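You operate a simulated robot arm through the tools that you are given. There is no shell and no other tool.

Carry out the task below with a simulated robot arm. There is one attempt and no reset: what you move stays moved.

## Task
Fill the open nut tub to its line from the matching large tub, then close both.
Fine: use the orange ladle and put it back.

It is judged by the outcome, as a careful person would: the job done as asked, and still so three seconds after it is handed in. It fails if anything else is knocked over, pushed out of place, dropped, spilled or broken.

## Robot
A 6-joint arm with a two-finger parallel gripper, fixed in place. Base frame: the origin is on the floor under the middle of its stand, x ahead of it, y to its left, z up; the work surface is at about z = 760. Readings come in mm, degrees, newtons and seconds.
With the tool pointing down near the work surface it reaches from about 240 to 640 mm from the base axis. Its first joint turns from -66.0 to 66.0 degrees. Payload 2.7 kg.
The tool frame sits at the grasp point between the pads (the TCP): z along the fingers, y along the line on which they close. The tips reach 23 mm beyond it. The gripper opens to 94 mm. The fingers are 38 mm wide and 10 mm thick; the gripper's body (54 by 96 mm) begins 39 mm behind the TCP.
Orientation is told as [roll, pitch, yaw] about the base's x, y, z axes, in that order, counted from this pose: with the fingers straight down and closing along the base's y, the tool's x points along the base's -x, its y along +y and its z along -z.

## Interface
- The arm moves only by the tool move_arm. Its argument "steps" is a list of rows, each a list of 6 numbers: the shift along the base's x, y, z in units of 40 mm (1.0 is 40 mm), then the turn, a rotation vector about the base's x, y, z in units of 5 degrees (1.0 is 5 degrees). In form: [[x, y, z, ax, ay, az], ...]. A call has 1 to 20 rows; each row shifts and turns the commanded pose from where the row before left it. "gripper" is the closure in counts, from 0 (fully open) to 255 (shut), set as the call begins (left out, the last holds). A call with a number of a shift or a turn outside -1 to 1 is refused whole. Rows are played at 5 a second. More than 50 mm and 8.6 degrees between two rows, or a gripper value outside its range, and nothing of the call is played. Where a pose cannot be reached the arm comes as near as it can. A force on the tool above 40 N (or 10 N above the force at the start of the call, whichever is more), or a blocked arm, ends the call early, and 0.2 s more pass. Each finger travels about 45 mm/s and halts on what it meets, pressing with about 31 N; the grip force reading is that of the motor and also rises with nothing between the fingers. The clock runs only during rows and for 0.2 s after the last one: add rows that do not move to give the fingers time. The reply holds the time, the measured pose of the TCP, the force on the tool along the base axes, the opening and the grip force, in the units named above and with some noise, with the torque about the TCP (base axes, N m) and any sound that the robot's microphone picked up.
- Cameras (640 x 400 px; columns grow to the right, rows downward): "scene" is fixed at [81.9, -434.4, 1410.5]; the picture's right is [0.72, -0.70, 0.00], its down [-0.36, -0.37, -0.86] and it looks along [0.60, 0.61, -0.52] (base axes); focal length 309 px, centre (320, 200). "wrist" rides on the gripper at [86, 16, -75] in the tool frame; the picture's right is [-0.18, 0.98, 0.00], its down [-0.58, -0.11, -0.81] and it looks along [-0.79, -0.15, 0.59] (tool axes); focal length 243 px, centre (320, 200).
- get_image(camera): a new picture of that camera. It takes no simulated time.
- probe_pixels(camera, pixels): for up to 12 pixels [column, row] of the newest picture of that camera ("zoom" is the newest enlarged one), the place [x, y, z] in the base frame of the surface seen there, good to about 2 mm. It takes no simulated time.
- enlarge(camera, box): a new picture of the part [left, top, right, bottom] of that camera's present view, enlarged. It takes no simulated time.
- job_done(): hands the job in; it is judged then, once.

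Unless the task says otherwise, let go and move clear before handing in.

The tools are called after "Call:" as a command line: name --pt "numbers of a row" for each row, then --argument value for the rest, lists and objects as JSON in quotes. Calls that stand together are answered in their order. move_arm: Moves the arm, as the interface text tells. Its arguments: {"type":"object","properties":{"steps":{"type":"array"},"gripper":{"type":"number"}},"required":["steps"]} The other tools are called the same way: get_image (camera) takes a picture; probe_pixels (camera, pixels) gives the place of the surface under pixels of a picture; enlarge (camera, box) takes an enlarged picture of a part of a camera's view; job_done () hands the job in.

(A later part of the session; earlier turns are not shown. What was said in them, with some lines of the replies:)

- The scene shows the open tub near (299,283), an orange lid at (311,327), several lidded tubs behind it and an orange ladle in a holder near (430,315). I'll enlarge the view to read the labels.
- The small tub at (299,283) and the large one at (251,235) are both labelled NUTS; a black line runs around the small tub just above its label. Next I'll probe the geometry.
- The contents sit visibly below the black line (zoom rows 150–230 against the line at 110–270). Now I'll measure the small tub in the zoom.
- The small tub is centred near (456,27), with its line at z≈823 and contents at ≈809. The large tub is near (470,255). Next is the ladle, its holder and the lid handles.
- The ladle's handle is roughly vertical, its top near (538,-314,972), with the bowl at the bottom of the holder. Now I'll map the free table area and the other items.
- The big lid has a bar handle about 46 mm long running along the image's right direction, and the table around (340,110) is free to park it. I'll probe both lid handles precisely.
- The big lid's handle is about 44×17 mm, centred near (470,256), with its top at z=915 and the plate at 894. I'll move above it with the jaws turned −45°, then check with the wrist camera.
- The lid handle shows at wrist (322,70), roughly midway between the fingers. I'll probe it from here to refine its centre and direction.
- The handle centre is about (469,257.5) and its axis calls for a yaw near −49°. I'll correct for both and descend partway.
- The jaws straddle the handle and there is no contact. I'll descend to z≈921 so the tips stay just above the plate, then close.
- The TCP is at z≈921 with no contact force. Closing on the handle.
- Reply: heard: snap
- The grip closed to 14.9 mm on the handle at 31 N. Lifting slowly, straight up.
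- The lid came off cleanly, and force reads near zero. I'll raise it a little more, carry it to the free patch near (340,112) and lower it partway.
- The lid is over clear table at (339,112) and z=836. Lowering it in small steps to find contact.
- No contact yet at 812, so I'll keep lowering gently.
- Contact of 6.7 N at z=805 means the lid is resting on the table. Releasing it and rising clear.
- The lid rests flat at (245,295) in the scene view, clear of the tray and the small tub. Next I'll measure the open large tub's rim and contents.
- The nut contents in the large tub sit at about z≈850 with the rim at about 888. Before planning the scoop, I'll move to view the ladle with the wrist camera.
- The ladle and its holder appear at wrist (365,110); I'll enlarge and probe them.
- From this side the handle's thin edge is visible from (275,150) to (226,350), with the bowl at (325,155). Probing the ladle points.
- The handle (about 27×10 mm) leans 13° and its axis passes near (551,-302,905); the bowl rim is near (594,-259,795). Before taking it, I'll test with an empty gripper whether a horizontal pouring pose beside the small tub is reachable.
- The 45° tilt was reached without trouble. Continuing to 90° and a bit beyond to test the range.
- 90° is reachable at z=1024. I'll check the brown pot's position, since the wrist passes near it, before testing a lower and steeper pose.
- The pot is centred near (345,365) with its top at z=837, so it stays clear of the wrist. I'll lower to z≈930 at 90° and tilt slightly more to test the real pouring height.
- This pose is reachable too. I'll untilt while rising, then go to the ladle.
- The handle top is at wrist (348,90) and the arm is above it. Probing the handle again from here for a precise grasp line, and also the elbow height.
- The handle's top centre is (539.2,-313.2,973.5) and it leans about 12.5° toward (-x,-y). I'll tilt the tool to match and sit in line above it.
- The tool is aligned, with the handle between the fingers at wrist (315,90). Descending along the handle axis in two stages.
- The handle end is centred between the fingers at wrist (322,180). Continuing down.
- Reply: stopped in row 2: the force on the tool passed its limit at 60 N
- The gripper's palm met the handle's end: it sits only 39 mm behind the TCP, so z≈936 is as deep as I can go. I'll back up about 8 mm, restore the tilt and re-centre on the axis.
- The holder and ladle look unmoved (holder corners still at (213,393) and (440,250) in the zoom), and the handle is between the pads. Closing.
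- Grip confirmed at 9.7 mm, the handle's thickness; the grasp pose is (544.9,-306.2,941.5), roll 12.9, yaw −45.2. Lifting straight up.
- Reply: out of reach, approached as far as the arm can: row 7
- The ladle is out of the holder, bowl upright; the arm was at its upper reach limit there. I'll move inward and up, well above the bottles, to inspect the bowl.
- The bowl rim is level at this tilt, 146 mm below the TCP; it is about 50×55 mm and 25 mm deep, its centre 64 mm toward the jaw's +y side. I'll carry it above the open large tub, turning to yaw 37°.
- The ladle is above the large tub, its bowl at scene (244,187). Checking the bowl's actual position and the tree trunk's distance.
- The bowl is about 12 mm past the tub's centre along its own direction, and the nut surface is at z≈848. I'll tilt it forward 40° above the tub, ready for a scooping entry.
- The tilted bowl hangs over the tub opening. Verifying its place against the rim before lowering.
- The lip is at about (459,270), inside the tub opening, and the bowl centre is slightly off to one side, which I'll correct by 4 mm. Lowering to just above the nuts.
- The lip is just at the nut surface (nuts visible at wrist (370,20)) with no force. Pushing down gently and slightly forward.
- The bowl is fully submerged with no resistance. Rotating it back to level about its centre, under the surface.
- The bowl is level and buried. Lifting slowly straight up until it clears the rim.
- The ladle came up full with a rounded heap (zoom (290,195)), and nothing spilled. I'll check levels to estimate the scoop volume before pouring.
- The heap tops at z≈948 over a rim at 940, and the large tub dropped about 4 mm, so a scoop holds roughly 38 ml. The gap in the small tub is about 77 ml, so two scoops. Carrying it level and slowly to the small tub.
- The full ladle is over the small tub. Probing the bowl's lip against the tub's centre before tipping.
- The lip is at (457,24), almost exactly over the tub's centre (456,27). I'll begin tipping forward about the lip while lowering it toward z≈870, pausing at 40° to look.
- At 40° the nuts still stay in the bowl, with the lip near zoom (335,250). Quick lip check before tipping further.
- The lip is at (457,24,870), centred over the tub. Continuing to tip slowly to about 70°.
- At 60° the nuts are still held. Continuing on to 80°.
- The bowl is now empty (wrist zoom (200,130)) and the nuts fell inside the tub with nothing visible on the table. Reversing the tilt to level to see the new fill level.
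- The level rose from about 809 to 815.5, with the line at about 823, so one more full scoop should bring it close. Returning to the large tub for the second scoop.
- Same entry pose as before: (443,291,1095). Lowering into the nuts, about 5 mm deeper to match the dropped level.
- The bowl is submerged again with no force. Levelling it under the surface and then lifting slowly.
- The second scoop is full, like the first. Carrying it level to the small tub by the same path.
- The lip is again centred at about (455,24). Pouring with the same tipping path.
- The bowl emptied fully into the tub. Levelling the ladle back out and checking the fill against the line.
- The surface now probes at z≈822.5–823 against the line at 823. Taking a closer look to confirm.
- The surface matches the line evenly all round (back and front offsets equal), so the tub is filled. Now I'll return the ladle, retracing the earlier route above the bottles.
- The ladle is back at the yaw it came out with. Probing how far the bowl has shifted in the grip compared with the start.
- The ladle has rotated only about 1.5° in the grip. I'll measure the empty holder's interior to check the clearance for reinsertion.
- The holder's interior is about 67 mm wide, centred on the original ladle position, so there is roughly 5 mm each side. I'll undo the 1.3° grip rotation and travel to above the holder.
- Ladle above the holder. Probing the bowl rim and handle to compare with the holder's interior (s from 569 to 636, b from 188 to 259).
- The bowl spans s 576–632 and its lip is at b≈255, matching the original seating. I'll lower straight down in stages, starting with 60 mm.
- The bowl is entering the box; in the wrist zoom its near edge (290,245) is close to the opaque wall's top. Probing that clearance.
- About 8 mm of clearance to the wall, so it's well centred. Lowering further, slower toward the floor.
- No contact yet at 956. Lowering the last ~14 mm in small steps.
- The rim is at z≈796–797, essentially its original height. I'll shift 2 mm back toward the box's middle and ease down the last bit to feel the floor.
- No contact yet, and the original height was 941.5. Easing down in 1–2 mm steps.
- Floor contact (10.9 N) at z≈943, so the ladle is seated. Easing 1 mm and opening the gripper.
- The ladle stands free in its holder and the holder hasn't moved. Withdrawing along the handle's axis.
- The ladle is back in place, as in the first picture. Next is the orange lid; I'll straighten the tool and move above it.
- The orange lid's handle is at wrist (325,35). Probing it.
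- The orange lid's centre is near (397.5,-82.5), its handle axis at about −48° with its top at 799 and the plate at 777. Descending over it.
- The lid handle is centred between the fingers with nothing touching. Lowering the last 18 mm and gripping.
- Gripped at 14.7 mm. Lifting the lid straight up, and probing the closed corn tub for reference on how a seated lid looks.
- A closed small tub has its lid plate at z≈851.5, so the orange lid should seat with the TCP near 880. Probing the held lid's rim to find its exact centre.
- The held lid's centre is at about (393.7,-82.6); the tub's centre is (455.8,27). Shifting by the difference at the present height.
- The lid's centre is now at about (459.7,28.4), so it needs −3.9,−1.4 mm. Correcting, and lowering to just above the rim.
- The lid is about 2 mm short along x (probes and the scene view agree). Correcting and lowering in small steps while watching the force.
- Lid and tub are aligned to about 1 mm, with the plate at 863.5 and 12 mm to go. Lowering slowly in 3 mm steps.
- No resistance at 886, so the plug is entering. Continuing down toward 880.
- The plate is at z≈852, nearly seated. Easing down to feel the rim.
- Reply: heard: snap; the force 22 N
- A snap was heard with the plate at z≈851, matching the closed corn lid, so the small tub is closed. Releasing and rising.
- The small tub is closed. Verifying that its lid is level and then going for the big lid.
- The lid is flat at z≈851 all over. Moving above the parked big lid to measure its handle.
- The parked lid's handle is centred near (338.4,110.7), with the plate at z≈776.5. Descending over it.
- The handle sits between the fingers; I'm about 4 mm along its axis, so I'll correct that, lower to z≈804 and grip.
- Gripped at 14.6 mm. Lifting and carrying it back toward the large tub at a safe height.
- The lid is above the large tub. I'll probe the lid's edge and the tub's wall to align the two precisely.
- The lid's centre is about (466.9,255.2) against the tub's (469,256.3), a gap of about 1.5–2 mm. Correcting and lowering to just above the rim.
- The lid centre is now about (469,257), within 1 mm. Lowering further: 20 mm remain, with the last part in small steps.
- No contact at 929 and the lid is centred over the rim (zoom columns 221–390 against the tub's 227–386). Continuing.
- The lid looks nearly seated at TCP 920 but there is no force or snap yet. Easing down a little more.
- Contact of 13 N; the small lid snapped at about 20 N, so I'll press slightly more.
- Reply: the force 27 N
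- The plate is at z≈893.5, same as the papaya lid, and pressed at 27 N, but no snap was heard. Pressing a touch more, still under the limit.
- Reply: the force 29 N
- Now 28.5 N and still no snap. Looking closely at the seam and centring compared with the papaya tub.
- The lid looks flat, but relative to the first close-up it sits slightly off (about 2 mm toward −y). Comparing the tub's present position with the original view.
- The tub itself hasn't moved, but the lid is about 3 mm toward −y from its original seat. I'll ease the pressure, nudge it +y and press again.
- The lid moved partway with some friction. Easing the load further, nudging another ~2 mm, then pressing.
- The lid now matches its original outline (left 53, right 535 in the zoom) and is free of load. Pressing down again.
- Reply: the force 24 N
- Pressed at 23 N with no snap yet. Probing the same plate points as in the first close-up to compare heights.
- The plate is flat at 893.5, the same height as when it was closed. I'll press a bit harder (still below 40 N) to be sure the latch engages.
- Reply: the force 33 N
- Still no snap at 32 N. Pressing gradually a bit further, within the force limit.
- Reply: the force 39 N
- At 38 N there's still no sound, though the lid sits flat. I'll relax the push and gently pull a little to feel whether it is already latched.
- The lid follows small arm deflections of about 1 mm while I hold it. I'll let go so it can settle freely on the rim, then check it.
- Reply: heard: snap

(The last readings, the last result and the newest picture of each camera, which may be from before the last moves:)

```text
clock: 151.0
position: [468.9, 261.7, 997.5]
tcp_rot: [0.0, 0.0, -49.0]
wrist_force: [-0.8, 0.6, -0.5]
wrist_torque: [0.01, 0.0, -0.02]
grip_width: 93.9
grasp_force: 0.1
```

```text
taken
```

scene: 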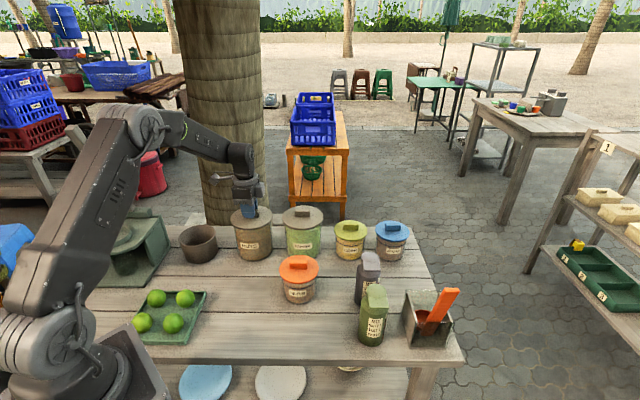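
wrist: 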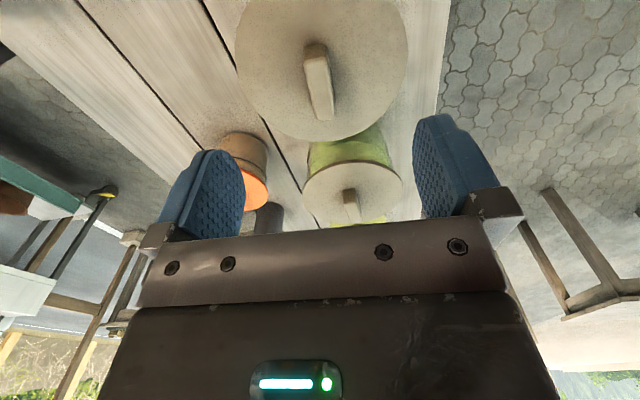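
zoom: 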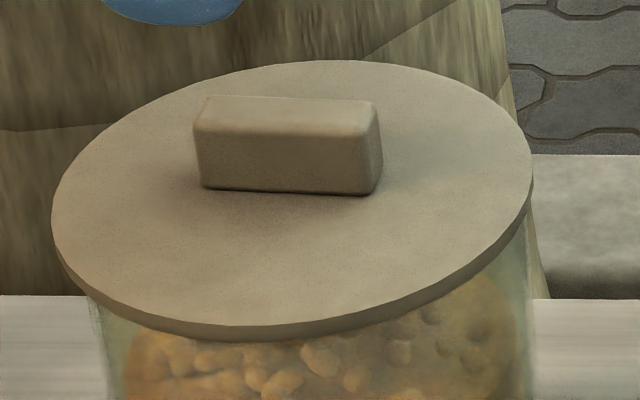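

A snap was heard as I let go, and the big lid sits flat at z≈894 with its original outline (52–533, top 60). Moving the arm clear and making a final check of the scene.

Call:
move_arm --pt "-0.1 -0.5 0.7 0 0 0.5" --pt "-0.2 -0.7 0.6 0 0 0.9" --pt "-0.2 -0.8 0.5 0 0 0.9" --pt "-0.25 -0.9 0.4 0 0 0.9" --pt "-0.25 -0.9 0.4 0 0 0.9" --pt "-0.25 -0.9 0.4 0 0 0.9" --pt "-0.25 -0.9 0.4 0 0 0.9" --pt "-0.25 -0.8 0.4 0 0 0.9" --pt "-0.2 -0.7 0.4 0 0 0.9" --pt "0 0 0 0 0 0" --gripper 0

Call:
get_image --camera "scene"

Call:
enlarge --camera "scene" --box '[215, 190, 475, 360]'

Call:
enlarge --camera "scene" --box '[260, 245, 340, 310]'

Call:
get_image --camera "wrist"

```text
clock: 153.2
position: [391.5, -22.7, 1166.3]
tcp_rot: [-0.1, 0.0, -10.3]
wrist_force: [0.7, 0.1, -0.1]
wrist_torque: [-0.01, -0.03, -0.02]
grip_width: 94.2
grasp_force: 0.0
```

```text
taken
```

scene: 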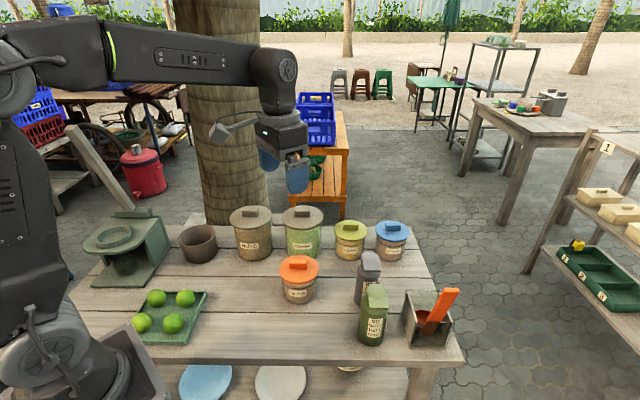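

```text
2.35 times, centred on (345, 275) of scene
```

zoom: 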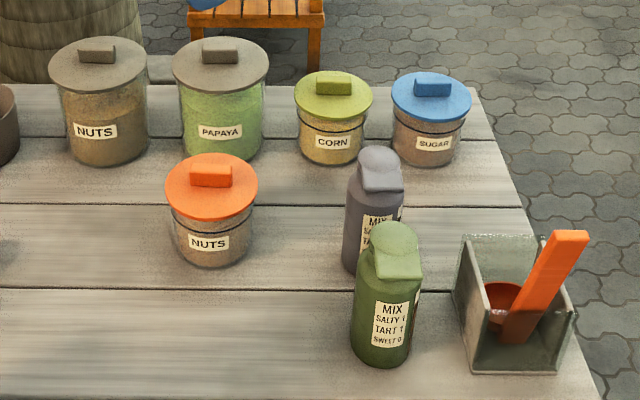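

```text
6.15 times, centred on (300, 278) of scene
```

zoom: 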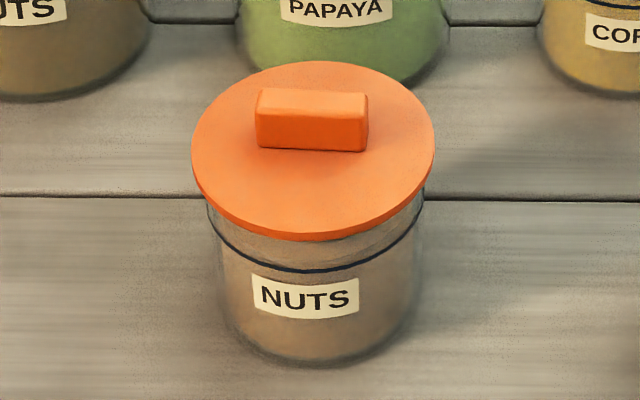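

```text
taken
```

wrist: 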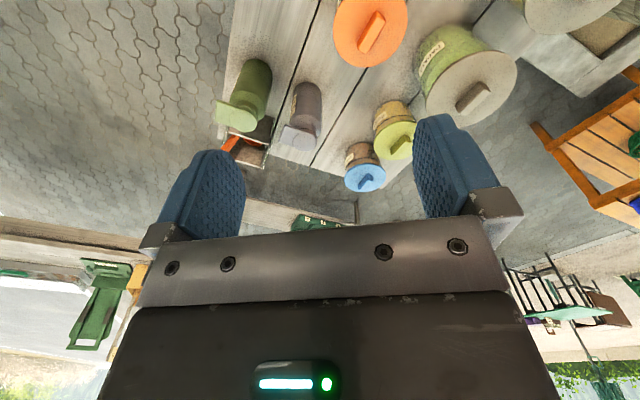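

Both NUTS tubs have flat, seated lids (scene (298,270) and (251,220)). The orange ladle stands in its holder at (437,310), and the bottles, limes and other tubs haven't moved. The table is clean and the gripper is empty and clear, so I'm handing in.

Call:
job_done

```text
The job is handed in.
```

The small nut tub is filled to its line from the large nut tub, and both tubs are closed. I've handed the job in.

- **Fill:** it took two ladle scoops. The nut surface measured 822.5–823 mm against the line at 823 mm, and I saw no nuts on the table.
- **Lids:** both lids sit flat at the height of the neighbouring closed tubs. I heard a snap for each: the orange one as I pressed it down, the large one only as I let go of it.
- **Ladle:** the orange ladle is back in its holder in its original position.
- **One bump:** while reaching for the ladle, the gripper's palm pressed on the end of its handle and the arm stopped at 60 N. In the pictures neither the ladle nor the holder had moved.

The bottles, limes and other tubs look unmoved in the final pictures. The gripper is empty and clear of the table.
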